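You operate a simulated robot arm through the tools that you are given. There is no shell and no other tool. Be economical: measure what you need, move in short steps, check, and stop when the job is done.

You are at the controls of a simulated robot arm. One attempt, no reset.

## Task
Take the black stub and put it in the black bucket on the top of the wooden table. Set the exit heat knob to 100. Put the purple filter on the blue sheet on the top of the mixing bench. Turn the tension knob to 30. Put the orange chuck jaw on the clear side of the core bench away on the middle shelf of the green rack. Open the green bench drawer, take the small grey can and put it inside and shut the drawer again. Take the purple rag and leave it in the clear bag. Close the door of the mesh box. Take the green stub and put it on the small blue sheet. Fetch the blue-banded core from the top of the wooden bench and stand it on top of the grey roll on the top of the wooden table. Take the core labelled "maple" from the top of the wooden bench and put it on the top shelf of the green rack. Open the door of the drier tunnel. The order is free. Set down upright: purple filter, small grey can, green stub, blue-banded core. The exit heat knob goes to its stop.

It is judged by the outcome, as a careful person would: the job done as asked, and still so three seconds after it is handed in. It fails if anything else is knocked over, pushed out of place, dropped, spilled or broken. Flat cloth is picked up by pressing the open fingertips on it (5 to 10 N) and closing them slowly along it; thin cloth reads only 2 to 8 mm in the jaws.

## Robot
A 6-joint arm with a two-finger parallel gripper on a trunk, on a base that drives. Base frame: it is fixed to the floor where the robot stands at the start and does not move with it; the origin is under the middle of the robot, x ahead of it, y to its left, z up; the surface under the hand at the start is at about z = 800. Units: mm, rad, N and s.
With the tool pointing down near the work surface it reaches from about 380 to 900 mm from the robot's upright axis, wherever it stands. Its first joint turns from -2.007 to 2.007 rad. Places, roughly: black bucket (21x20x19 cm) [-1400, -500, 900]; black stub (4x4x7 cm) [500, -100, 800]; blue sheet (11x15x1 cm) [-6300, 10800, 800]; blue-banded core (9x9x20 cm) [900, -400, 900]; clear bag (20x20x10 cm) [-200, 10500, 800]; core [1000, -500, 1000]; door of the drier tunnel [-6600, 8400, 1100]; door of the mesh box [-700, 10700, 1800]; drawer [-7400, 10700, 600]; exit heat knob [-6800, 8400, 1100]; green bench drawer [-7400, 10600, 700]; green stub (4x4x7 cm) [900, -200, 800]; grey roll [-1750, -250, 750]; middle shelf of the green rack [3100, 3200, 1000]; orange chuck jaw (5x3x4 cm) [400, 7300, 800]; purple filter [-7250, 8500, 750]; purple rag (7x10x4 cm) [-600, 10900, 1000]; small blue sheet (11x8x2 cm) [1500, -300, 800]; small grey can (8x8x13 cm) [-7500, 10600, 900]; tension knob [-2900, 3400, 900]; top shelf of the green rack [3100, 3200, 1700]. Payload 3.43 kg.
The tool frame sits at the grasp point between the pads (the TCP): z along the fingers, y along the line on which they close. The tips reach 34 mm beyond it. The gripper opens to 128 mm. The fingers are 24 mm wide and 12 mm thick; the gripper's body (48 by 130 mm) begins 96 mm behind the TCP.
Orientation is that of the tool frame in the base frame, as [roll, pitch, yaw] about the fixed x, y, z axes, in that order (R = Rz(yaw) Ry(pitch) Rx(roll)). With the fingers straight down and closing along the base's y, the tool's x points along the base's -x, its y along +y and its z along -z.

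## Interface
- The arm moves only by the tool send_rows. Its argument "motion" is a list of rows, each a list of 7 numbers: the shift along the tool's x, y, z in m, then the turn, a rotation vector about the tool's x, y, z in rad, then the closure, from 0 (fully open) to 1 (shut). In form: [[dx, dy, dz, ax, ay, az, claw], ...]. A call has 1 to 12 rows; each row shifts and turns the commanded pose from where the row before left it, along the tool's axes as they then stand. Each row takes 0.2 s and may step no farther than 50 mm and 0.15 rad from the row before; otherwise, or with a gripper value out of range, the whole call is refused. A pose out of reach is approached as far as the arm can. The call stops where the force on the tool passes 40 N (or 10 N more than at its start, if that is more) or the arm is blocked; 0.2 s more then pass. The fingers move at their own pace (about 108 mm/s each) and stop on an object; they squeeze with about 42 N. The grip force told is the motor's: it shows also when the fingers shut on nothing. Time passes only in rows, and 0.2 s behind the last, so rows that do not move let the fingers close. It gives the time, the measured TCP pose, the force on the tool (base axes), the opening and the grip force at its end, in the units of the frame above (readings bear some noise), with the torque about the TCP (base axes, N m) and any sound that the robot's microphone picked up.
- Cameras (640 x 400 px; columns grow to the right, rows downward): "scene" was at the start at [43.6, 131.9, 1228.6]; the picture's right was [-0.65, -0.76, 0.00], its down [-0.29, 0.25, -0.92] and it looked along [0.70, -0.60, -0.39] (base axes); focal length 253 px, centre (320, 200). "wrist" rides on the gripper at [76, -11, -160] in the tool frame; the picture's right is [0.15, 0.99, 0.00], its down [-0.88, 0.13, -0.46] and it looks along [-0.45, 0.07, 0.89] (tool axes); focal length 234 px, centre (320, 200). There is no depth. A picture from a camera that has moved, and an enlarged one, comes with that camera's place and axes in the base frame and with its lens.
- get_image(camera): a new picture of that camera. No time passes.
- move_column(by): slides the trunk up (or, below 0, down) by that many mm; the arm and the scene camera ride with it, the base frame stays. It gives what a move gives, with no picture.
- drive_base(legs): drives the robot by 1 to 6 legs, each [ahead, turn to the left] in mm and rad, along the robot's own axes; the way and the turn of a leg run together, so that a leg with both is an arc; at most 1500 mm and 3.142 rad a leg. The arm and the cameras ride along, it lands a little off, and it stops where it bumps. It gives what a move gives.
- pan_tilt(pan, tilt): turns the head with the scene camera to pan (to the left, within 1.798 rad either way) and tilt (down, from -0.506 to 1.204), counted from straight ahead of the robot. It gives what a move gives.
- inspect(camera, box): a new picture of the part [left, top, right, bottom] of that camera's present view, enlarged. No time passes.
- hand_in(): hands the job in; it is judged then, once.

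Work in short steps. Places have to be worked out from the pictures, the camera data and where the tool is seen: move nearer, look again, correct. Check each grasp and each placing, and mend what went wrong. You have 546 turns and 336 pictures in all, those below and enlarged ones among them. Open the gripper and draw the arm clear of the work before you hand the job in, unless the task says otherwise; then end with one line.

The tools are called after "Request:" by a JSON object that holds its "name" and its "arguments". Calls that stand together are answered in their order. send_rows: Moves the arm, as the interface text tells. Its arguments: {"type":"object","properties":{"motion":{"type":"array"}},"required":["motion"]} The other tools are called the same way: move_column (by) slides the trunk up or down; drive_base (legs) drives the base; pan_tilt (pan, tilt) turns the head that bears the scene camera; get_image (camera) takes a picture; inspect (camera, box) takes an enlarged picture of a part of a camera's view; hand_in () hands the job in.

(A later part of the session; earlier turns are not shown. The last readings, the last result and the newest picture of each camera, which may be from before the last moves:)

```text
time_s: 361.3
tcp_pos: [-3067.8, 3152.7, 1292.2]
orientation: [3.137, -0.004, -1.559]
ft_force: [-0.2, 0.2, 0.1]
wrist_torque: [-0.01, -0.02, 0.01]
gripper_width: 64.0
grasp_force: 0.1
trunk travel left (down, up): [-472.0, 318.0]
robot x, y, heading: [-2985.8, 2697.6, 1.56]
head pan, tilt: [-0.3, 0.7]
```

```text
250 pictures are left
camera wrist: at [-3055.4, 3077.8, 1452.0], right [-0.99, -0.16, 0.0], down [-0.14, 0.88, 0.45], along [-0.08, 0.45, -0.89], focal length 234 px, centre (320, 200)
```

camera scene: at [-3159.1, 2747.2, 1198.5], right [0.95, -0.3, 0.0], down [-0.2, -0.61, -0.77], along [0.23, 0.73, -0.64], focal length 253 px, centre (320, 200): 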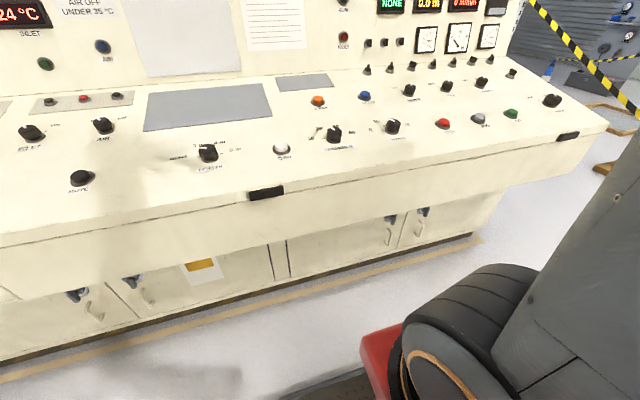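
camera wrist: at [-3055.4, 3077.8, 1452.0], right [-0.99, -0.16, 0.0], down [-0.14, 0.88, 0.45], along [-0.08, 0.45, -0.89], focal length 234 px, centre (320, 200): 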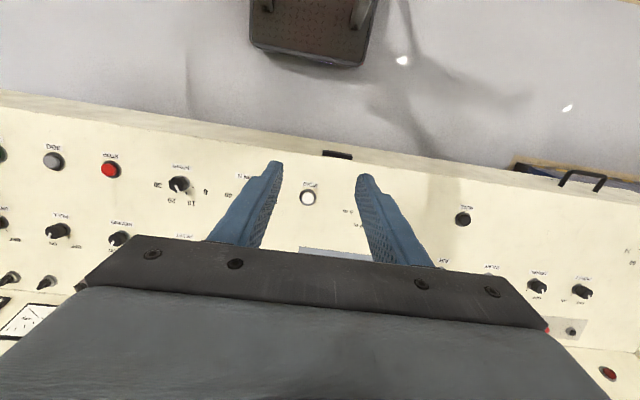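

Triangulating, the tension knob is at about (-2917, 3388, 875). I bring the hand above it for a closer look.

Request:
{"name": "send_rows", "arguments": {"motion": [[-0.027, -0.0216, 0.027, 0, 0, 0, 0.3], [-0.027, -0.0216, 0.027, 0, 0, 0, 0.3], [-0.027, -0.0216, 0.027, 0, 0, 0, 0.3], [-0.027, -0.0216, 0.027, 0, 0, 0, 0.3], [-0.027, -0.0216, 0.027, 0, 0, 0, 0.3], [-0.027, -0.0216, 0.027, 0, 0, 0, 0.3], [-0.027, -0.0216, 0.027, 0, 0, 0, 0.3], [0, 0, 0, 0, 0, 0, 0.3]]}}

Request:
{"name": "get_image", "arguments": {"camera": "wrist"}}

Request:
{"name": "inspect", "arguments": {"camera": "scene", "box": [250, 70, 450, 195]}}

```text
time_s: 363.1
tcp_pos: [-2923.0, 3341.8, 1099.1]
orientation: [3.138, -0.004, -1.558]
ft_force: [0.8, 1.1, -0.5]
wrist_torque: [0.02, -0.03, 0.01]
gripper_width: 89.6
grasp_force: 0.1
trunk travel left (down, up): [-472.0, 318.0]
robot x, y, heading: [-2987.9, 2690.0, 1.563]
head pan, tilt: [-0.3, 0.7]
```

```text
249 pictures are left
camera wrist: at [-2909.2, 3267.3, 1259.6], right [-0.99, -0.16, 0.0], down [-0.14, 0.88, 0.45], along [-0.08, 0.45, -0.89], focal length 234 px, centre (320, 200)
```

wrist: 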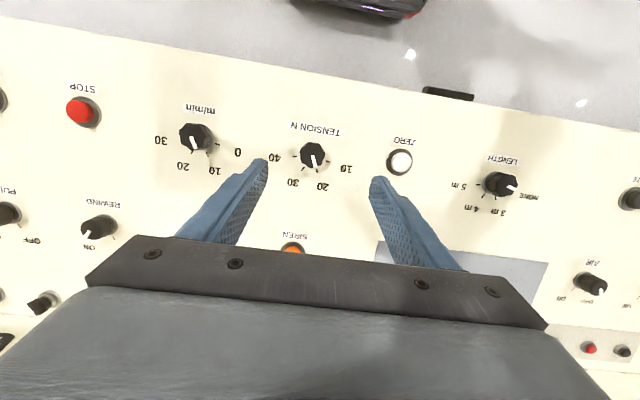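

```text
3.20 times, centred on (350, 132) of scene
camera zoom: at [-3159.1, 2747.1, 1198.5], right [0.95, -0.3, 0.0], down [-0.2, -0.61, -0.76], along [0.23, 0.73, -0.64], focal length 809 px, centre (224, 416)
```

zoom: 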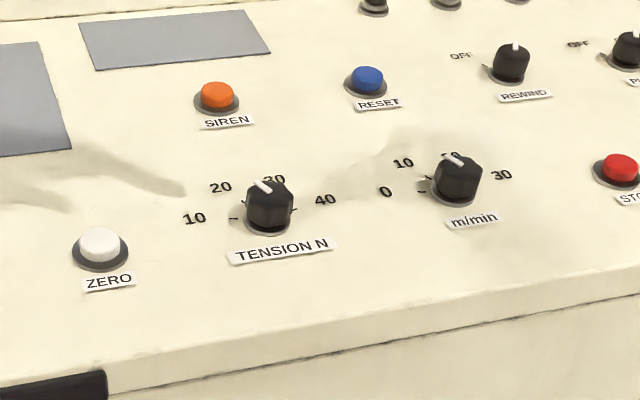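

I zoom the wrist view on the knob to read the pointer.

Request:
{"name": "inspect", "arguments": {"camera": "wrist", "box": [250, 110, 380, 200]}}

```text
4.44 times, centred on (315, 155) of wrist
camera zoom: at [-2909.2, 3267.3, 1259.6], right [-0.99, -0.16, 0.0], down [-0.14, 0.88, 0.45], along [-0.08, 0.45, -0.89], focal length 1041 px, centre (342, 400)
```

zoom: 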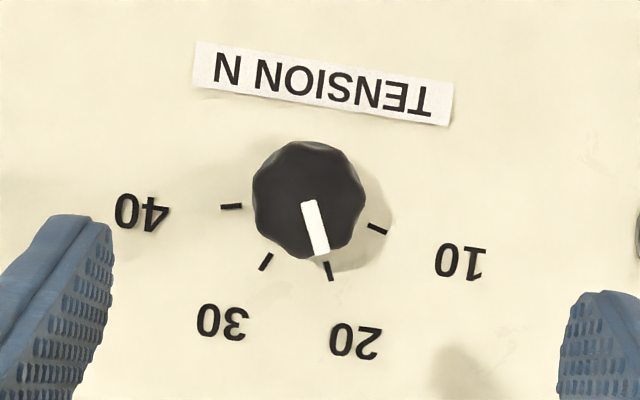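

The pointer is at 20 and must turn about 53° clockwise to 30. From several points the panel slopes about 17°. I align the tool with the panel's normal, about 140 mm above the knob's base, and check.

Request:
{"name": "send_rows", "arguments": {"motion": [[0, -0.003, 0.04, 0, 0, 0, 0.5], [0, -0.003, 0.04, 0, 0, 0, 0.5], [0, 0, 0.022, 0, 0, 0, 0.5], [0, 0, 0, 0, -0.15, 0, 0.5], [0, 0, 0, 0, -0.147, 0, 0.5], [0, 0, 0, 0, 0, 0, 0.5]]}}

Request:
{"name": "get_image", "arguments": {"camera": "wrist"}}

```text
time_s: 364.5
tcp_pos: [-2915.2, 3341.9, 999.6]
orientation: [3.139, 0.294, -1.561]
ft_force: [-0.2, -0.4, 0.4]
wrist_torque: [0.06, -0.01, -0.03]
gripper_width: 63.9
grasp_force: 0.1
trunk travel left (down, up): [-472.0, 318.0]
robot x, y, heading: [-2990.7, 2694.8, 1.56]
head pan, tilt: [-0.3, 0.7]
```

```text
246 pictures are left
camera wrist: at [-2902.2, 3222.9, 1129.8], right [-0.99, -0.15, -0.04], down [-0.14, 0.71, 0.69], along [-0.08, 0.69, -0.72], focal length 234 px, centre (320, 200)
```

wrist: 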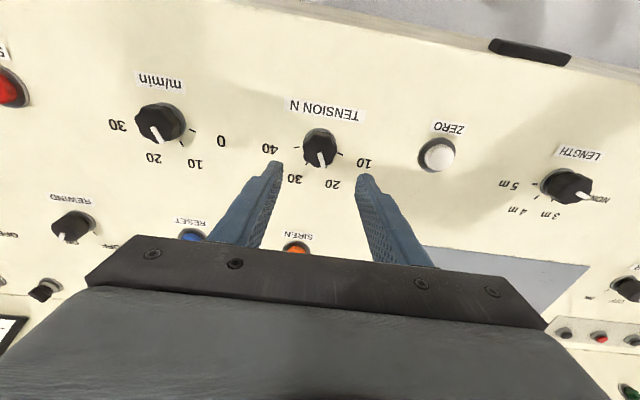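

The knob is about 6 mm nearer the robot than the tool axis. I correct that and advance along the normal in two stages.

Request:
{"name": "send_rows", "arguments": {"motion": [[0.006, 0, 0.03, 0, 0, 0, 0.5], [0, 0, 0.03, 0, 0, 0, 0.5], [0, 0, 0, 0, 0, 0, 0.5]]}}

Request:
{"name": "get_image", "arguments": {"camera": "wrist"}}

Request:
{"name": "inspect", "arguments": {"camera": "scene", "box": [250, 70, 450, 195]}}

```text
time_s: 365.3
tcp_pos: [-2915.3, 3354.3, 938.6]
orientation: [3.138, 0.293, -1.559]
ft_force: [0.4, -0.2, 0.0]
wrist_torque: [0.02, -0.02, 0.04]
gripper_width: 64.0
grasp_force: 0.1
trunk travel left (down, up): [-472.0, 318.0]
robot x, y, heading: [-2989.0, 2687.4, 1.563]
head pan, tilt: [-0.3, 0.7]
```

```text
245 pictures are left
camera wrist: at [-2901.7, 3234.5, 1069.2], right [-0.99, -0.15, -0.04], down [-0.14, 0.71, 0.69], along [-0.08, 0.69, -0.72], focal length 234 px, centre (320, 200)
```

wrist: 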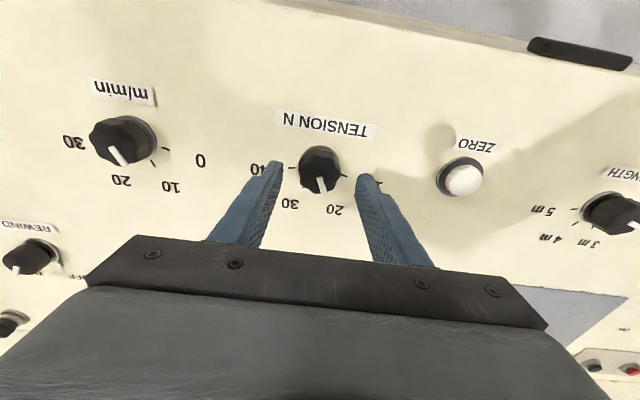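

```text
3.20 times, centred on (350, 132) of scene
camera zoom: at [-3159.0, 2747.1, 1198.5], right [0.95, -0.3, 0.0], down [-0.2, -0.61, -0.76], along [0.23, 0.73, -0.64], focal length 809 px, centre (224, 416)
```

zoom: 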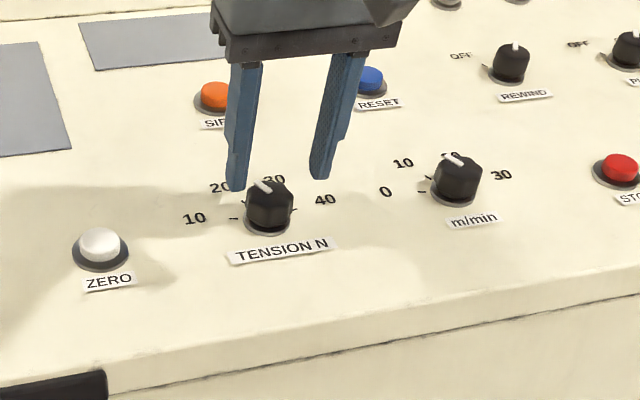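

Aligned. I advance 38 mm more along the normal so the fingertips straddle the knob.

Request:
{"name": "send_rows", "arguments": {"motion": [[0, 0, 0.02, 0, 0, 0, 0.5], [0, 0, 0.01, 0, 0, 0, 0.5], [0, 0, 0.008, 0, 0, 0, 0.5], [0, 0, 0, 0, 0, 0, 0.5]]}}

Request:
{"name": "get_image", "arguments": {"camera": "wrist"}}

Request:
{"name": "inspect", "arguments": {"camera": "scene", "box": [250, 70, 450, 195]}}

```text
time_s: 366.3
tcp_pos: [-2914.9, 3363.2, 903.6]
orientation: [3.139, 0.293, -1.562]
ft_force: [-0.3, -0.5, -0.1]
wrist_torque: [0.02, 0.0, -0.01]
gripper_width: 63.9
grasp_force: 0.1
trunk travel left (down, up): [-472.0, 318.0]
robot x, y, heading: [-2989.1, 2692.7, 1.561]
head pan, tilt: [-0.3, 0.7]
```

```text
243 pictures are left
camera wrist: at [-2901.7, 3245.5, 1034.4], right [-0.99, -0.15, -0.04], down [-0.14, 0.71, 0.69], along [-0.08, 0.69, -0.72], focal length 234 px, centre (320, 200)
```

wrist: 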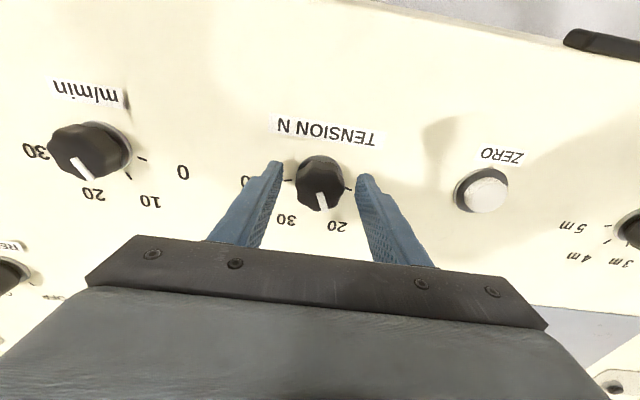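

```text
3.20 times, centred on (350, 132) of scene
camera zoom: at [-3159.0, 2747.2, 1198.5], right [0.95, -0.3, 0.0], down [-0.2, -0.61, -0.76], along [0.23, 0.73, -0.64], focal length 809 px, centre (224, 416)
```

zoom: 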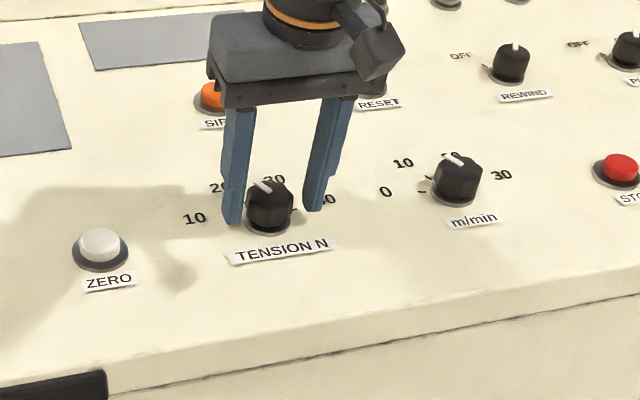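

The fingers straddle the knob. I go 4 mm deeper, close on it, and turn 0.45 rad clockwise as a first part.

Request:
{"name": "send_rows", "arguments": {"motion": [[0, 0, 0.004, 0, 0, 0, 0.5], [0, 0, 0, 0, 0, 0, 0.7], [0, 0, 0, 0, 0, 0, 0.8], [0, 0, 0, 0, 0, 0, 0.8]]}}

```text
time_s: 367.3
tcp_pos: [-2915.5, 3366.4, 900.8]
orientation: [3.138, 0.292, -1.56]
ft_force: [-1.4, -0.8, -2.9]
wrist_torque: [0.09, -0.8, -0.17]
gripper_width: 41.7
grasp_force: 45.0
trunk travel left (down, up): [-472.0, 318.0]
robot x, y, heading: [-2988.7, 2690.1, 1.558]
head pan, tilt: [-0.3, 0.7]
```

Request:
{"name": "send_rows", "arguments": {"motion": [[0, 0, 0, 0, 0, 0.1, 0.8], [0, 0, 0, 0, 0, 0.12, 0.8], [0, 0, 0, 0, 0, 0.12, 0.8], [0, 0, 0, 0, 0, 0.12, 0.8]]}}

Request:
{"name": "inspect", "arguments": {"camera": "scene", "box": [270, 90, 400, 170]}}

```text
time_s: 368.3
tcp_pos: [-2917.4, 3366.3, 900.9]
orientation: [3.003, 0.261, -2.038]
ft_force: [-32.5, 0.3, -2.7]
wrist_torque: [0.17, -0.65, 0.07]
gripper_width: 42.4
grasp_force: 44.6
trunk travel left (down, up): [-472.0, 318.0]
robot x, y, heading: [-2990.2, 2692.1, 1.569]
head pan, tilt: [-0.3, 0.7]
```

```text
4.92 times, centred on (335, 130) of scene
camera zoom: at [-3160.6, 2746.8, 1198.3], right [0.95, -0.3, 0.0], down [-0.19, -0.61, -0.77], along [0.23, 0.73, -0.64], focal length 1245 px, centre (246, 545)
```

zoom: 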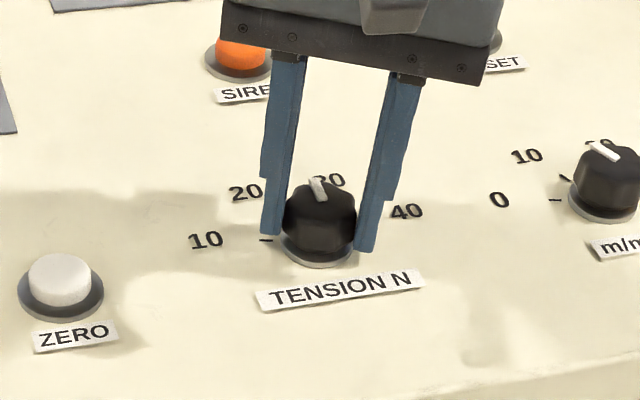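

The knob follows. There is a 32 N side force, so I shift 3 mm to relieve it and turn the rest in small steps.

Request:
{"name": "send_rows", "arguments": {"motion": [[0.0013, 0.0027, 0, 0, 0, 0, 0.8], [0, 0, 0, 0, 0, 0, 0.8]]}}

Request:
{"name": "send_rows", "arguments": {"motion": [[0, 0, 0, 0, 0, 0.12, 0.8], [0, 0, 0, 0, 0, 0.12, 0.8], [0, 0, 0, 0, 0, 0, 0.8]]}}

```text
time_s: 368.9
tcp_pos: [-2917.0, 3366.5, 900.5]
orientation: [3.006, 0.259, -2.039]
ft_force: [-18.5, 6.4, -6.3]
wrist_torque: [-1.03, -0.24, 0.06]
gripper_width: 42.4
grasp_force: 45.2
trunk travel left (down, up): [-472.0, 318.0]
robot x, y, heading: [-2991.5, 2692.3, 1.558]
head pan, tilt: [-0.3, 0.7]
```

```text
time_s: 369.7
tcp_pos: [-2918.9, 3367.4, 900.6]
orientation: [2.945, 0.221, -2.285]
ft_force: [-18.9, 7.3, -1.5]
wrist_torque: [0.04, -0.76, -0.06]
gripper_width: 42.5
grasp_force: 44.5
trunk travel left (down, up): [-472.0, 318.0]
robot x, y, heading: [-2992.9, 2694.5, 1.558]
head pan, tilt: [-0.3, 0.7]
```

Request:
{"name": "send_rows", "arguments": {"motion": [[0.0005, 0.0022, 0, 0, 0, 0, 0.8], [0, 0, 0, 0, 0, 0.1, 0.8], [0, 0, 0, 0, 0, 0.08, 0.8], [0, 0, 0, 0, 0, 0, 0.8]]}}

Request:
{"name": "inspect", "arguments": {"camera": "scene", "box": [270, 90, 400, 170]}}

```text
time_s: 370.7
tcp_pos: [-2918.7, 3368.2, 900.6]
orientation: [2.911, 0.181, -2.461]
ft_force: [2.7, 9.4, -2.0]
wrist_torque: [-0.2, -1.36, -0.28]
gripper_width: 42.6
grasp_force: 44.9
trunk travel left (down, up): [-472.0, 318.0]
robot x, y, heading: [-2989.2, 2695.6, 1.562]
head pan, tilt: [-0.3, 0.7]
```

```text
4.92 times, centred on (335, 130) of scene
camera zoom: at [-3159.2, 2747.8, 1198.5], right [0.95, -0.31, 0.0], down [-0.2, -0.61, -0.76], along [0.23, 0.73, -0.64], focal length 1245 px, centre (246, 545)
```

zoom: 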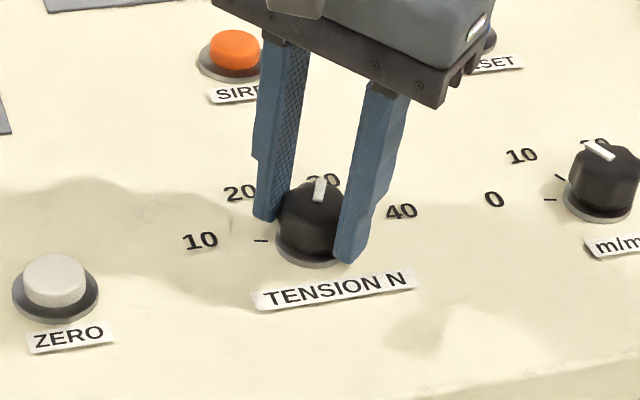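

The pointer now looks near 30. I release, back off along the axis, turn back and read the knob with the wrist camera.

Request:
{"name": "send_rows", "arguments": {"motion": [[0, 0, 0, 0, 0, 0, 0.55], [0, 0, 0, 0, 0, 0, 0.5], [0, 0, -0.02, 0, 0, 0, 0.5], [0, 0, -0.03, 0, 0, 0, 0.5], [0, 0, -0.04, 0, 0, 0, 0.5], [0, 0, 0, 0, 0, -0.15, 0.5], [0, 0, 0, 0, 0, -0.15, 0.5], [0, 0, 0, 0, 0, -0.15, 0.5], [0, 0, 0, 0, 0, -0.15, 0.5], [0, 0, 0, 0, 0, -0.15, 0.5], [0, 0, 0, 0, 0, -0.13, 0.5]]}}

Request:
{"name": "inspect", "arguments": {"camera": "wrist", "box": [240, 90, 400, 200]}}

```text
time_s: 373.1
tcp_pos: [-2920.3, 3341.4, 986.4]
orientation: [3.138, 0.294, -1.558]
ft_force: [0.4, 0.8, -1.0]
wrist_torque: [0.03, 0.01, 0.0]
gripper_width: 63.8
grasp_force: 0.0
trunk travel left (down, up): [-472.0, 318.0]
robot x, y, heading: [-2989.9, 2698.9, 1.564]
head pan, tilt: [-0.3, 0.7]
```

```text
3.64 times, centred on (320, 145) of wrist
camera zoom: at [-2906.5, 3222.7, 1117.3], right [-0.99, -0.15, -0.04], down [-0.14, 0.71, 0.69], along [-0.08, 0.69, -0.72], focal length 852 px, centre (320, 400)
```

zoom: 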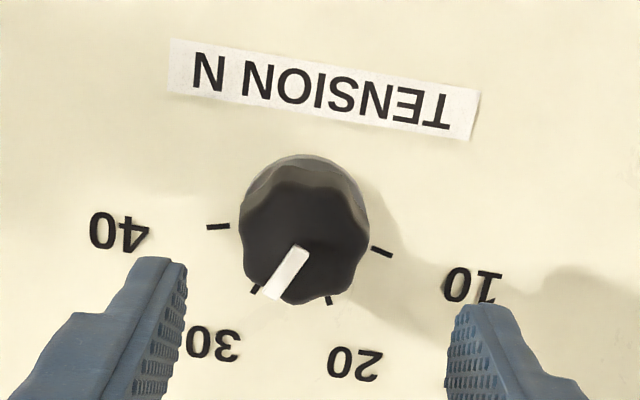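

The pointer reads about 28.7, so it needs another 7° or so. I recentre, go back down and turn a little more.

Request:
{"name": "send_rows", "arguments": {"motion": [[-0.003, -0.005, 0.03, 0, 0, 0, 0.5], [0, 0, 0.03, 0, 0, 0, 0.5], [0, 0, 0.02, 0, 0, 0, 0.5], [0, 0, 0.01, 0, 0, 0, 0.5], [0, 0, 0, 0, 0, 0, 0.7], [0, 0, 0, 0, 0, 0, 0.8], [0, 0, 0, 0, 0, 0, 0.8]]}}

Request:
{"name": "send_rows", "arguments": {"motion": [[0, 0, 0, 0, 0, 0.08, 0.8], [0, 0, 0, 0, 0, 0.07, 0.8], [0, 0, 0, 0, 0, 0, 0.8]]}}

Request:
{"name": "send_rows", "arguments": {"motion": [[0, 0, 0, 0, 0, 0, 0.55], [0, 0, 0, 0, 0, 0, 0.5], [0, 0, -0.02, 0, 0, 0, 0.5], [0, 0, -0.03, 0, 0, 0, 0.5], [0, 0, -0.04, 0, 0, 0, 0.5], [0, 0, 0, 0, 0, -0.15, 0.5]]}}

Request:
{"name": "inspect", "arguments": {"camera": "wrist", "box": [240, 90, 400, 200]}}

```text
time_s: 374.7
tcp_pos: [-2915.8, 3370.0, 901.9]
orientation: [3.137, 0.291, -1.558]
ft_force: [-1.8, 0.5, -7.3]
wrist_torque: [0.55, -0.82, -0.19]
gripper_width: 41.9
grasp_force: 45.2
trunk travel left (down, up): [-472.0, 318.0]
robot x, y, heading: [-2991.0, 2689.2, 1.561]
head pan, tilt: [-0.3, 0.7]
```

```text
time_s: 375.5
tcp_pos: [-2916.4, 3371.0, 900.8]
orientation: [3.094, 0.287, -1.72]
ft_force: [2.1, -1.9, -14.8]
wrist_torque: [0.02, -1.15, -0.27]
gripper_width: 41.9
grasp_force: 44.5
trunk travel left (down, up): [-472.0, 318.0]
robot x, y, heading: [-2989.8, 2692.0, 1.555]
head pan, tilt: [-0.3, 0.7]
```

```text
time_s: 376.9
tcp_pos: [-2913.6, 3344.0, 987.6]
orientation: [3.138, 0.292, -1.561]
ft_force: [0.5, 0.1, 0.8]
wrist_torque: [0.0, 0.0, 0.03]
gripper_width: 64.1
grasp_force: 0.1
trunk travel left (down, up): [-472.0, 318.0]
robot x, y, heading: [-2990.3, 2692.1, 1.568]
head pan, tilt: [-0.3, 0.7]
```

```text
3.64 times, centred on (320, 145) of wrist
camera zoom: at [-2900.5, 3226.1, 1118.8], right [-0.99, -0.15, -0.04], down [-0.14, 0.71, 0.69], along [-0.08, 0.69, -0.72], focal length 852 px, centre (320, 400)
```

zoom: 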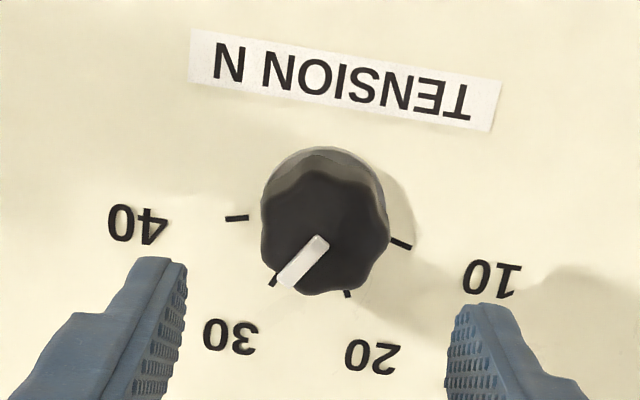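

The pointer now lines up with 30. I back away from the console, straighten the hand, and drive west along the strip to find the way north.

Request:
{"name": "send_rows", "arguments": {"motion": [[0, 0, -0.04, 0, 0, 0, 0.5], [0, 0, -0.04, 0, 0, 0, 0.5], [0, 0, -0.04, 0, 0.15, 0, 0.5], [0, 0, -0.04, 0, 0.143, 0, 0.5], [0.04, 0, -0.02, 0, 0, 0, 0.5], [0.04, 0, -0.02, 0, 0, 0, 0.5], [0.045, 0, 0, 0, 0, 0, 0.5], [0.045, 0, 0, 0, 0, 0, 0.5]]}}

Request:
{"name": "drive_base", "arguments": {"legs": [[0, 1.575], [1500, 0], [1500, 0]]}}

Request:
{"name": "pan_tilt", "arguments": {"pan": -0.7, "tilt": 0.3}}

Request:
{"name": "get_image", "arguments": {"camera": "scene"}}

```text
time_s: 378.7
tcp_pos: [-2913.6, 3128.1, 1186.5]
orientation: [3.138, -0.001, -1.56]
ft_force: [0.6, 0.5, -1.1]
wrist_torque: [-0.07, 0.03, 0.0]
gripper_width: 64.1
grasp_force: 0.0
trunk travel left (down, up): [-472.0, 318.0]
robot x, y, heading: [-2986.6, 2691.1, 1.557]
head pan, tilt: [-0.3, 0.7]
```

```text
time_s: 396.8
tcp_pos: [-6386.9, 2965.4, 1186.9]
orientation: [3.137, 0.001, -0.034]
ft_force: [0.2, 0.4, 0.2]
wrist_torque: [-0.03, 0.0, 0.01]
gripper_width: 63.9
grasp_force: 0.1
trunk travel left (down, up): [-472.0, 318.0]
robot x, y, heading: [-5954.2, 2868.6, 3.084]
head pan, tilt: [-0.3, 0.7]
```

```text
time_s: 397.7
tcp_pos: [-6388.5, 2965.7, 1188.4]
orientation: [3.14, 0.001, -0.034]
ft_force: [0.3, 0.6, 0.9]
wrist_torque: [0.01, 0.01, -0.04]
gripper_width: 64.0
grasp_force: 0.1
trunk travel left (down, up): [-472.0, 318.0]
robot x, y, heading: [-5953.5, 2866.9, 3.086]
head pan, tilt: [-0.7, 0.3]
```

```text
237 pictures are left
camera scene: at [-6008.8, 2734.6, 1234.5], right [0.68, 0.73, 0.0], down [0.22, -0.2, -0.95], along [-0.7, 0.65, -0.3], focal length 253 px, centre (320, 200)
```

scene: 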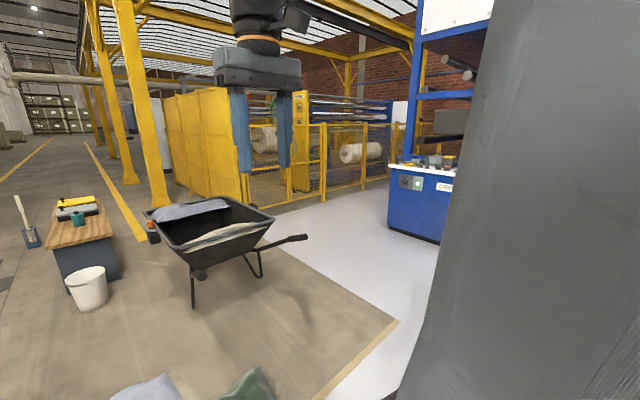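

The white floor leads north between a yellow fence and a blue unit. I go 200 mm further and turn north to look.

Request:
{"name": "drive_base", "arguments": {"legs": [[200, 0], [0, -1.515]]}}

Request:
{"name": "pan_tilt", "arguments": {"pan": 0.0, "tilt": 0.25}}

Request:
{"name": "get_image", "arguments": {"camera": "scene"}}

```text
time_s: 403.0
tcp_pos: [-6072.7, 3316.7, 1187.0]
orientation: [3.139, 0.001, -1.566]
ft_force: [-0.2, 0.9, 0.9]
wrist_torque: [-0.01, 0.01, 0.01]
gripper_width: 63.9
grasp_force: 0.1
trunk travel left (down, up): [-472.0, 318.0]
robot x, y, heading: [-6149.7, 2880.6, 1.553]
head pan, tilt: [-0.7, 0.3]
```

```text
time_s: 404.1
tcp_pos: [-6074.2, 3316.7, 1186.2]
orientation: [3.139, 0.0, -1.569]
ft_force: [-0.2, -0.2, 0.7]
wrist_torque: [0.04, -0.02, 0.02]
gripper_width: 63.9
grasp_force: 0.1
trunk travel left (down, up): [-472.0, 318.0]
robot x, y, heading: [-6153.7, 2879.8, 1.555]
head pan, tilt: [0.0, 0.25]
```

```text
236 pictures are left
camera scene: at [-6347.0, 2948.9, 1239.3], right [1.0, -0.02, 0.0], down [0.0, -0.25, -0.97], along [0.02, 0.97, -0.25], focal length 253 px, centre (320, 200)
```

scene: 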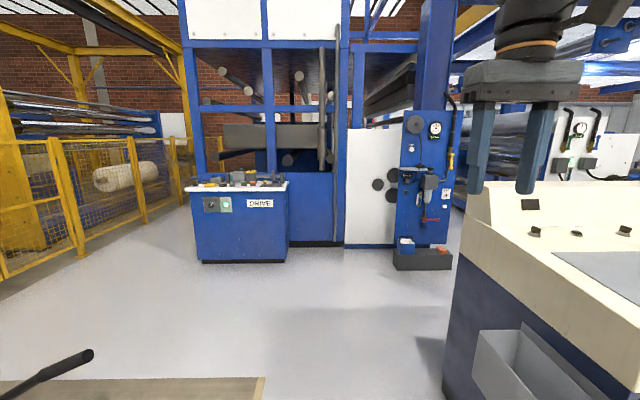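

There is a corridor north at x ≈ -8150 between the fence and the DRIVE unit. I drive north to y ≈ 4380, then west, and face north there.

Request:
{"name": "drive_base", "arguments": {"legs": [[1480, 0], [0, 1.58], [1500, 0], [500, 0], [0, -1.571]]}}

Request:
{"name": "get_image", "arguments": {"camera": "scene"}}

```text
time_s: 428.8
tcp_pos: [-7973.1, 4888.7, 1187.9]
orientation: [3.139, 0.0, -1.642]
ft_force: [0.0, -0.1, 0.1]
wrist_torque: [0.0, -0.01, -0.02]
gripper_width: 63.8
grasp_force: 0.0
trunk travel left (down, up): [-472.0, 318.0]
robot x, y, heading: [-8085.9, 4459.6, 1.48]
head pan, tilt: [0.0, 0.25]
```

```text
235 pictures are left
camera scene: at [-8274.6, 4543.8, 1239.3], right [1.0, -0.09, 0.0], down [-0.02, -0.25, -0.97], along [0.09, 0.96, -0.25], focal length 253 px, centre (320, 200)
```

scene: 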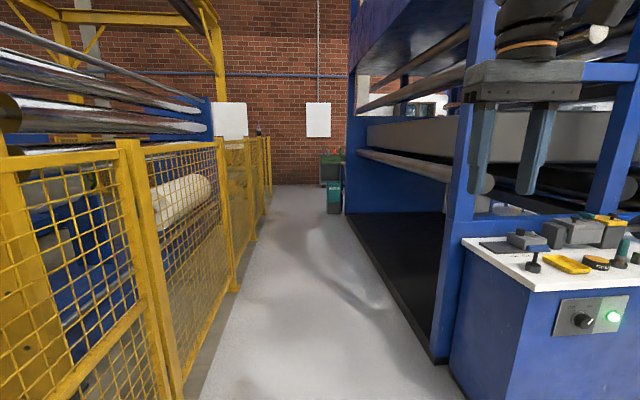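

The corridor is about 1.28 m wide (x -8800 to -7515) and seems to continue to the wall. I drive 2.9 m north and look.

Request:
{"name": "drive_base", "arguments": {"legs": [[0, 0.11], [1500, 0], [1400, 0]]}}

Request:
{"name": "pan_tilt", "arguments": {"pan": -0.5, "tilt": 0.25}}

Request:
{"name": "get_image", "arguments": {"camera": "scene"}}

```text
time_s: 443.3
tcp_pos: [-8093.3, 7802.4, 1186.8]
orientation: [3.138, -0.001, -1.538]
ft_force: [0.3, 0.2, -1.0]
wrist_torque: [-0.01, 0.03, 0.01]
gripper_width: 64.1
grasp_force: 0.0
trunk travel left (down, up): [-472.0, 318.0]
robot x, y, heading: [-8166.0, 7362.7, 1.577]
head pan, tilt: [0.0, 0.25]
```

```text
time_s: 444.3
tcp_pos: [-8093.9, 7803.4, 1186.9]
orientation: [3.136, 0.0, -1.539]
ft_force: [0.3, 0.1, 0.0]
wrist_torque: [-0.01, -0.01, 0.03]
gripper_width: 64.0
grasp_force: 0.1
trunk travel left (down, up): [-472.0, 318.0]
robot x, y, heading: [-8167.7, 7364.7, 1.586]
head pan, tilt: [-0.499, 0.25]
```

```text
234 pictures are left
camera scene: at [-8313.9, 7416.8, 1239.3], right [0.88, -0.47, 0.0], down [-0.12, -0.22, -0.97], along [0.45, 0.86, -0.25], focal length 253 px, centre (320, 200)
```

scene: 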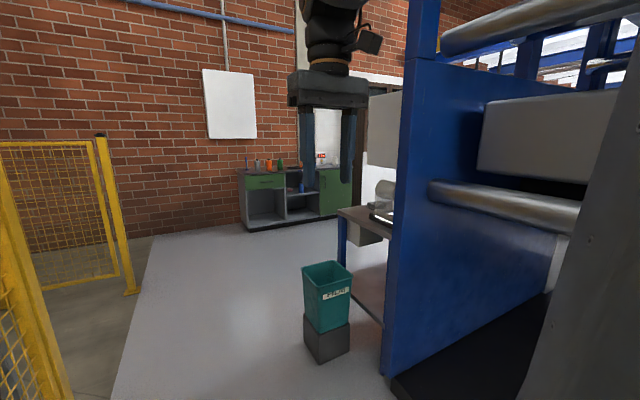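

I can see the green bench on the north wall, and a teal bin beside the blue machine. I steer slightly left of the bin and drive on to y ≈ 9250.

Request:
{"name": "drive_base", "arguments": {"legs": [[0, 0.06], [1400, 0], [450, 0], [0, -0.9]]}}

Request:
{"name": "pan_tilt", "arguments": {"pan": 0.3, "tilt": 0.3}}

Request:
{"name": "get_image", "arguments": {"camera": "scene"}}

Request:
{"name": "pan_tilt", "arguments": {"pan": -0.9, "tilt": 0.3}}

Request:
{"name": "get_image", "arguments": {"camera": "scene"}}

```text
time_s: 456.4
tcp_pos: [-7938.6, 9462.7, 1186.8]
orientation: [3.138, 0.0, -2.365]
ft_force: [0.5, -0.4, -0.7]
wrist_torque: [0.01, -0.01, -0.03]
gripper_width: 64.3
grasp_force: 0.1
trunk travel left (down, up): [-472.0, 318.0]
robot x, y, heading: [-8308.1, 9216.2, 0.76]
head pan, tilt: [-0.499, 0.25]
```

```text
time_s: 457.5
tcp_pos: [-7939.2, 9463.9, 1186.8]
orientation: [3.139, 0.001, -2.362]
ft_force: [-0.4, -0.3, -0.2]
wrist_torque: [-0.03, -0.01, -0.02]
gripper_width: 64.1
grasp_force: 0.1
trunk travel left (down, up): [-472.0, 318.0]
robot x, y, heading: [-8305.1, 9217.1, 0.758]
head pan, tilt: [0.3, 0.3]
```

```text
233 pictures are left
camera scene: at [-8413.4, 9418.4, 1234.6], right [0.87, -0.49, 0.0], down [-0.15, -0.26, -0.96], along [0.47, 0.83, -0.3], focal length 253 px, centre (320, 200)
```

scene: 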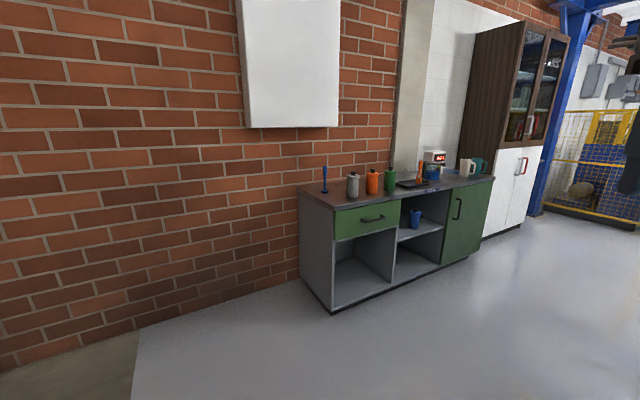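

```text
time_s: 458.9
tcp_pos: [-7938.7, 9463.4, 1188.0]
orientation: [3.138, 0.0, -2.362]
ft_force: [-0.2, 0.6, -0.2]
wrist_torque: [0.0, -0.02, -0.01]
gripper_width: 63.8
grasp_force: 0.0
trunk travel left (down, up): [-472.0, 318.0]
robot x, y, heading: [-8309.1, 9213.8, 0.754]
head pan, tilt: [-0.901, 0.3]
```

```text
232 pictures are left
camera scene: at [-8366.8, 9323.9, 1234.6], right [-0.14, -0.99, 0.0], down [-0.29, 0.04, -0.96], along [0.95, -0.13, -0.3], focal length 253 px, centre (320, 200)
```

scene: 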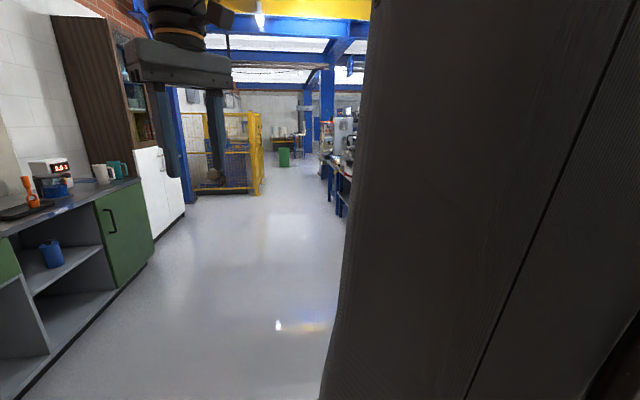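

I've found the green bench with the drawer and cans. I zoom in on it.

Request:
{"name": "pan_tilt", "arguments": {"pan": 0.3, "tilt": 0.3}}

Request:
{"name": "inspect", "arguments": {"camera": "scene", "box": [290, 140, 500, 310]}}

```text
time_s: 460.3
tcp_pos: [-7938.7, 9464.4, 1187.1]
orientation: [3.139, 0.0, -2.363]
ft_force: [-0.1, -0.7, -0.4]
wrist_torque: [0.01, 0.02, -0.04]
gripper_width: 64.1
grasp_force: 0.1
trunk travel left (down, up): [-472.0, 318.0]
robot x, y, heading: [-8309.5, 9214.1, 0.761]
head pan, tilt: [0.3, 0.3]
```

```text
2.35 times, centred on (395, 225) of scene
camera zoom: at [-8413.4, 9418.4, 1234.6], right [0.87, -0.49, 0.0], down [-0.15, -0.26, -0.96], along [0.47, 0.83, -0.3], focal length 595 px, centre (144, 141)
```

zoom: 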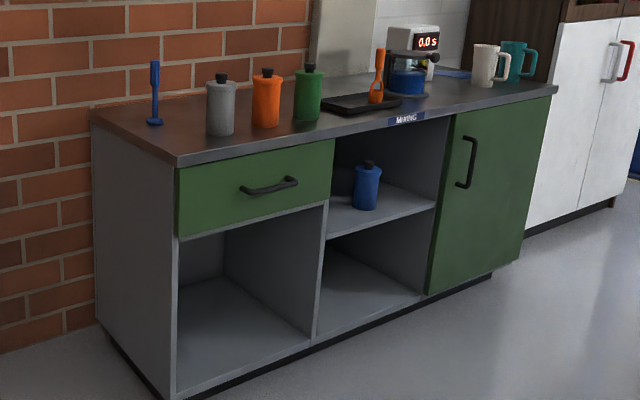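

The mixing bench is this same bench: drawer at left, cans on top. I drive to about (-7500, 9750) and face it.

Request:
{"name": "drive_base", "arguments": {"legs": [[0, -0.175], [960, 0], [0, 0.986]]}}

Request:
{"name": "pan_tilt", "arguments": {"pan": 0.0, "tilt": 0.5}}

Request:
{"name": "get_image", "arguments": {"camera": "scene"}}

Request:
{"name": "get_image", "arguments": {"camera": "wrist"}}

```text
time_s: 468.5
tcp_pos: [-7429.5, 10188.6, 1186.9]
orientation: [3.139, 0.0, -1.545]
ft_force: [0.3, 0.6, 0.0]
wrist_torque: [0.0, 0.01, -0.01]
gripper_width: 63.9
grasp_force: 0.0
trunk travel left (down, up): [-472.0, 318.0]
robot x, y, heading: [-7497.8, 9749.5, 1.578]
head pan, tilt: [0.3, 0.3]
```

```text
time_s: 469.3
tcp_pos: [-7429.5, 10187.7, 1186.5]
orientation: [3.138, -0.001, -1.546]
ft_force: [0.3, -1.2, 0.1]
wrist_torque: [0.0, -0.02, -0.03]
gripper_width: 64.1
grasp_force: 0.1
trunk travel left (down, up): [-472.0, 318.0]
robot x, y, heading: [-7499.1, 9751.2, 1.574]
head pan, tilt: [0.0, 0.499]
```

```text
230 pictures are left
camera scene: at [-7696.3, 9813.2, 1216.3], right [1.0, 0.01, 0.0], down [0.0, -0.48, -0.88], along [-0.01, 0.88, -0.48], focal length 253 px, centre (320, 200)
```

scene: 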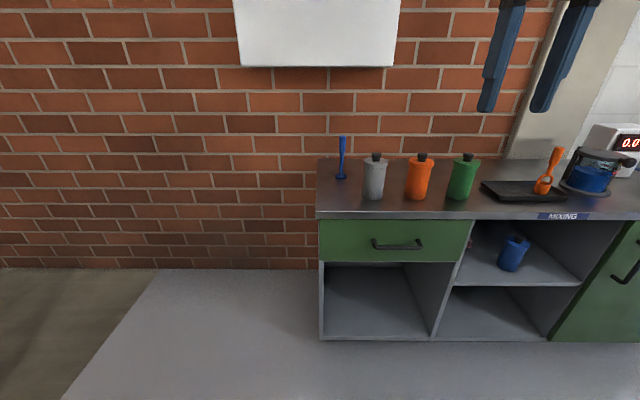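

```text
229 pictures are left
camera wrist: at [-7416.0, 10112.9, 1346.5], right [-0.99, -0.17, 0.0], down [-0.15, 0.88, 0.46], along [-0.08, 0.45, -0.89], focal length 234 px, centre (320, 200)
```

wrist: 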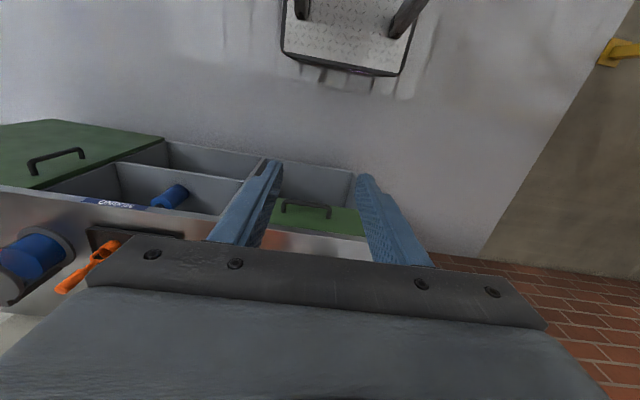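

Bench top z ≈ 801, front at y ≈ 10496; drawer handle centre about (-7450, 10465, 700). I lower the trunk and turn the hand so the fingers will close above and below the handle bar.

Request:
{"name": "move_column", "arguments": {"by": -350}}

Request:
{"name": "send_rows", "arguments": {"motion": [[0, 0, 0, 0, 0, 0.143, 0.5], [0, 0, 0, 0, 0, 0.143, 0.5], [0, 0, 0, 0, 0, 0.143, 0.5], [0, 0, 0, 0, 0, 0.143, 0.5], [0, 0, 0, 0, 0, 0.143, 0.5], [0, 0, 0, 0, 0, 0.143, 0.5], [0, 0, 0, 0, 0, 0.143, 0.5], [0, 0, 0, 0, 0, 0.143, 0.5], [0, 0, 0, 0, 0, 0.143, 0.5], [0, 0, 0, 0, 0, 0.143, 0.5], [0, 0, 0, 0, 0, 0.141, 0.5]]}}

Request:
{"name": "send_rows", "arguments": {"motion": [[0, 0, 0, -0.15, 0, 0, 0.5], [0, 0, 0, -0.15, 0, 0, 0.5], [0, 0, 0, -0.15, 0, 0, 0.5], [0, 0, 0, -0.15, 0, 0, 0.5], [0, 0, 0, -0.15, 0, 0, 0.5], [0, 0, 0, -0.15, 0, 0, 0.5], [0, 0, 0, -0.147, 0, 0, 0.5]]}}

Request:
{"name": "get_image", "arguments": {"camera": "scene"}}

Request:
{"name": "get_image", "arguments": {"camera": "wrist"}}

```text
time_s: 472.7
tcp_pos: [-7430.4, 10253.6, 837.7]
orientation: [3.137, -0.004, -1.546]
ft_force: [0.6, -0.8, -0.5]
wrist_torque: [0.01, 0.02, 0.0]
gripper_width: 64.0
grasp_force: 0.0
trunk travel left (down, up): [-122.0, 668.0]
robot x, y, heading: [-7501.3, 9752.5, 1.576]
head pan, tilt: [0.0, 0.499]
```

```text
time_s: 475.1
tcp_pos: [-7430.0, 10253.7, 838.1]
orientation: [-3.138, -0.005, -3.121]
ft_force: [0.0, 0.8, -0.3]
wrist_torque: [0.0, -0.01, 0.0]
gripper_width: 63.9
grasp_force: 0.1
trunk travel left (down, up): [-122.0, 668.0]
robot x, y, heading: [-7498.7, 9749.9, 1.577]
head pan, tilt: [0.0, 0.499]
```

```text
time_s: 476.7
tcp_pos: [-7357.2, 10448.0, 859.6]
orientation: [2.099, -0.005, -3.117]
ft_force: [0.7, -0.4, -0.1]
wrist_torque: [-0.01, 0.0, 0.0]
gripper_width: 64.0
grasp_force: 0.1
out of reach, approached as far as the arm can: row 1, 2, 3, 4, 5, 6, 7
trunk travel left (down, up): [-122.0, 668.0]
robot x, y, heading: [-7501.0, 9750.6, 1.583]
head pan, tilt: [0.0, 0.499]
```

```text
228 pictures are left
camera scene: at [-7696.7, 9910.6, 866.2], right [1.0, 0.0, 0.0], down [0.0, -0.48, -0.88], along [0.0, 0.88, -0.48], focal length 253 px, centre (320, 200)
```

scene: 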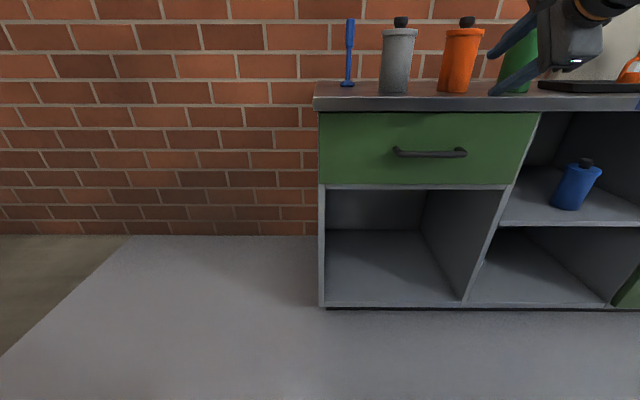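

```text
227 pictures are left
camera wrist: at [-7428.7, 10301.7, 929.6], right [-0.15, 0.49, 0.86], down [0.89, -0.31, 0.34], along [0.43, 0.81, -0.39], focal length 234 px, centre (320, 200)
```

wrist: 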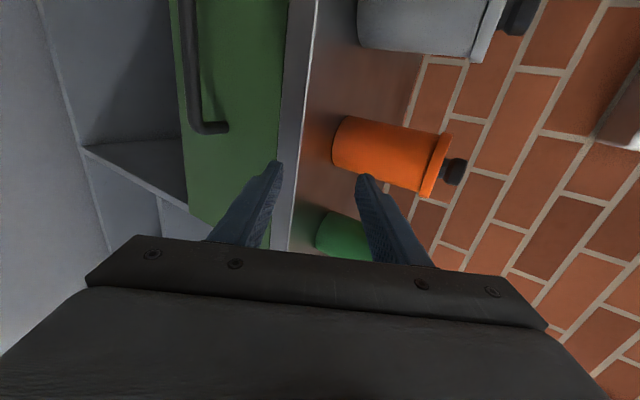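

The arm had to stretch out for this hand attitude. I back the base 130 mm to give it room, then lower the hand in front of the handle.

Request:
{"name": "drive_base", "arguments": {"legs": [[-130, 0]]}}

Request:
{"name": "send_rows", "arguments": {"motion": [[0.03, -0.03, 0.015, 0, 0, 0, 0.5], [0.03, -0.03, 0.015, 0, 0, 0, 0.5], [0.03, -0.03, 0.015, 0, 0, 0, 0.5], [0.005, -0.03, 0.015, 0, 0, 0, 0.5], [0, -0.023, 0.015, 0, 0, 0, 0.5], [0, 0, 0, 0, 0, 0, 0.5]]}}

Request:
{"name": "get_image", "arguments": {"camera": "scene"}}

Request:
{"name": "get_image", "arguments": {"camera": "wrist"}}

```text
time_s: 478.0
tcp_pos: [-7357.0, 10317.3, 859.2]
orientation: [2.1, -0.005, -3.115]
ft_force: [0.7, -0.1, -0.3]
wrist_torque: [0.03, 0.03, 0.02]
gripper_width: 63.8
grasp_force: 0.1
trunk travel left (down, up): [-122.0, 668.0]
robot x, y, heading: [-7496.7, 9619.5, 1.577]
head pan, tilt: [0.0, 0.499]
```

```text
time_s: 479.4
tcp_pos: [-7447.9, 10321.4, 693.8]
orientation: [2.1, -0.005, -3.116]
ft_force: [-0.5, 0.4, 0.0]
wrist_torque: [-0.03, 0.04, 0.01]
gripper_width: 63.9
grasp_force: 0.2
out of reach, approached as far as the arm can: row 1, 2
trunk travel left (down, up): [-122.0, 668.0]
robot x, y, heading: [-7500.2, 9621.5, 1.58]
head pan, tilt: [0.0, 0.499]
```

```text
226 pictures are left
camera scene: at [-7696.1, 9779.7, 866.2], right [1.0, 0.0, 0.0], down [0.0, -0.48, -0.88], along [0.0, 0.88, -0.48], focal length 253 px, centre (320, 200)
```

scene: 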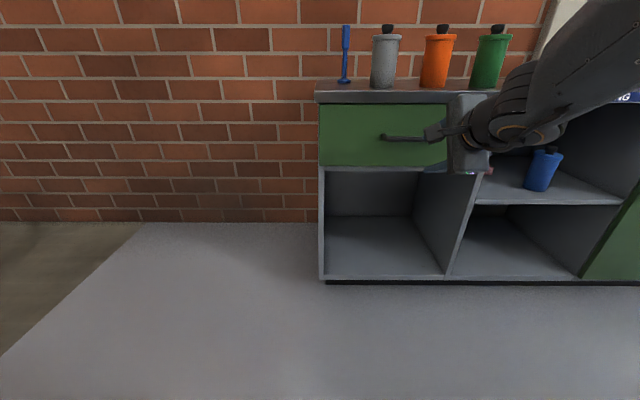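

```text
225 pictures are left
camera wrist: at [-7520.3, 10175.7, 765.1], right [-0.16, 0.49, 0.85], down [0.89, -0.3, 0.34], along [0.43, 0.81, -0.39], focal length 234 px, centre (320, 200)
```

wrist: 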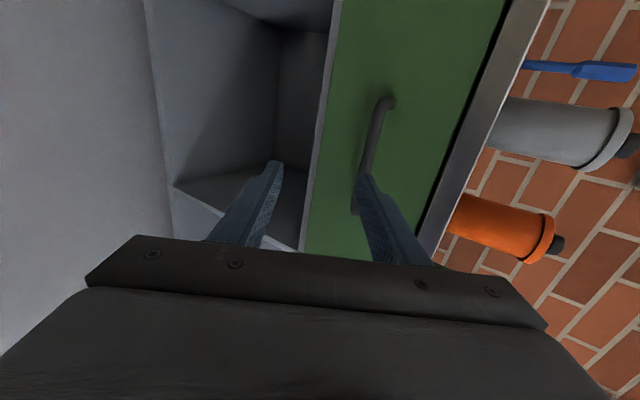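

The handle bar is at z ≈ 686, x from -7516 to -7372, y ≈ 10465. I narrow the opening to 40 mm and approach most of the way, then check.

Request:
{"name": "send_rows", "arguments": {"motion": [[-0.002, 0.02, 0.03, 0, 0, 0, 0.69], [-0.002, 0.02, 0.03, 0, 0, 0, 0.69], [0, 0.015, 0.022, 0, 0, 0, 0.69], [0, 0, 0, 0, 0, 0, 0.69]]}}

Request:
{"name": "get_image", "arguments": {"camera": "wrist"}}

Request:
{"name": "inspect", "arguments": {"camera": "scene", "box": [340, 70, 520, 190]}}

```text
time_s: 480.4
tcp_pos: [-7444.8, 10421.1, 700.1]
orientation: [2.097, -0.004, -3.115]
ft_force: [0.6, 0.5, 0.3]
wrist_torque: [0.03, 0.0, -0.03]
gripper_width: 39.5
grasp_force: 0.1
trunk travel left (down, up): [-122.0, 668.0]
robot x, y, heading: [-7498.8, 9621.0, 1.576]
head pan, tilt: [0.0, 0.499]
```

```text
224 pictures are left
camera wrist: at [-7516.7, 10275.8, 771.4], right [-0.16, 0.49, 0.86], down [0.89, -0.3, 0.34], along [0.43, 0.81, -0.39], focal length 234 px, centre (320, 200)
```

wrist: 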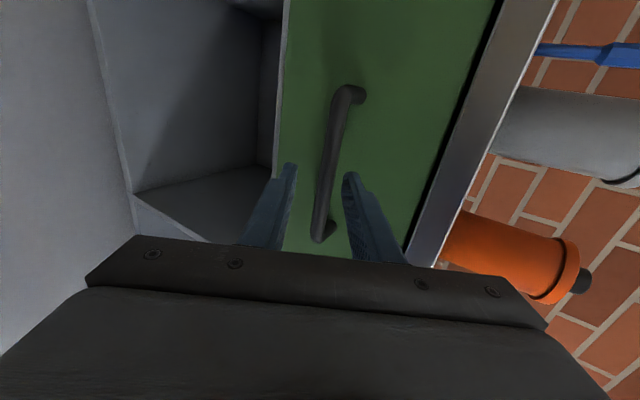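

```text
3.33 times, centred on (430, 130) of scene
camera zoom: at [-7696.1, 9779.7, 866.2], right [1.0, 0.0, 0.0], down [0.0, -0.48, -0.88], along [0.0, 0.88, -0.48], focal length 843 px, centre (-47, 433)
```

zoom: 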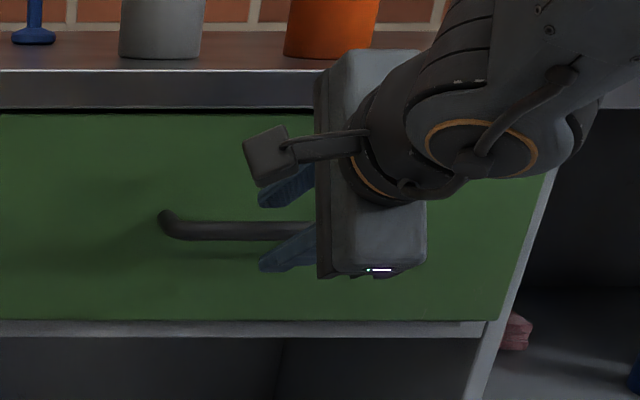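

The bar lies between the fingertips. I advance the last 27 mm and close on the bar.

Request:
{"name": "send_rows", "arguments": {"motion": [[0, 0.005, 0.012, 0, 0, 0, 0.69], [0, 0.006, 0.013, 0, 0, 0, 0.69], [0, 0, 0, 0, 0, 0, 0.9], [0, 0, 0, 0, 0, 0, 1], [0, 0, 0, 0, 0, 0, 1]]}}

Request:
{"name": "get_image", "arguments": {"camera": "wrist"}}

```text
time_s: 481.6
tcp_pos: [-7444.4, 10445.7, 696.9]
orientation: [2.102, -0.005, -3.117]
ft_force: [-3.3, -21.3, -20.1]
wrist_torque: [-0.87, 0.87, -0.75]
gripper_width: 15.8
grasp_force: 45.0
trunk travel left (down, up): [-122.0, 668.0]
robot x, y, heading: [-7503.5, 9619.5, 1.577]
head pan, tilt: [0.0, 0.499]
```

```text
222 pictures are left
camera wrist: at [-7517.1, 10300.9, 767.3], right [-0.15, 0.5, 0.85], down [0.89, -0.3, 0.34], along [0.43, 0.81, -0.4], focal length 234 px, centre (320, 200)
```

wrist: 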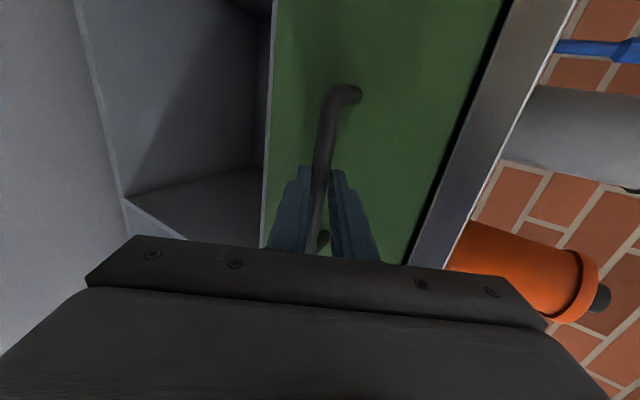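

The bar is gripped. I pull straight back in small steps.

Request:
{"name": "send_rows", "arguments": {"motion": [[0, -0.005, -0.0087, 0, 0, 0, 1], [0, -0.01, -0.0173, 0, 0, 0, 1], [0, -0.01, -0.0173, 0, 0, 0, 1], [0, -0.01, -0.0173, 0, 0, 0, 1]]}}

Request:
{"name": "get_image", "arguments": {"camera": "scene"}}

```text
time_s: 482.6
tcp_pos: [-7446.1, 10380.0, 695.7]
orientation: [2.106, -0.008, -3.117]
ft_force: [-1.7, -1.0, -6.6]
wrist_torque: [-0.25, 0.89, -0.76]
gripper_width: 15.7
grasp_force: 45.0
trunk travel left (down, up): [-122.0, 668.0]
robot x, y, heading: [-7498.9, 9621.7, 1.576]
head pan, tilt: [0.0, 0.499]
stopped in row 4: the force on the tool passed its limit at 41 N (the readings are from after the stop); the commanded pose is now the measured one
```

```text
221 pictures are left
camera scene: at [-7696.2, 9779.8, 866.4], right [1.0, 0.01, 0.0], down [0.0, -0.48, -0.88], along [0.0, 0.88, -0.48], focal length 253 px, centre (320, 200)
```

scene: 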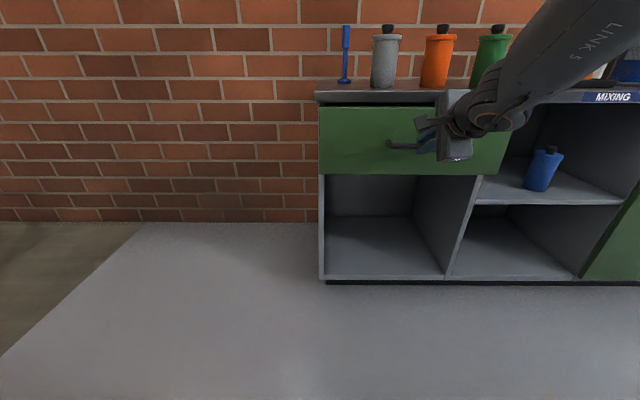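

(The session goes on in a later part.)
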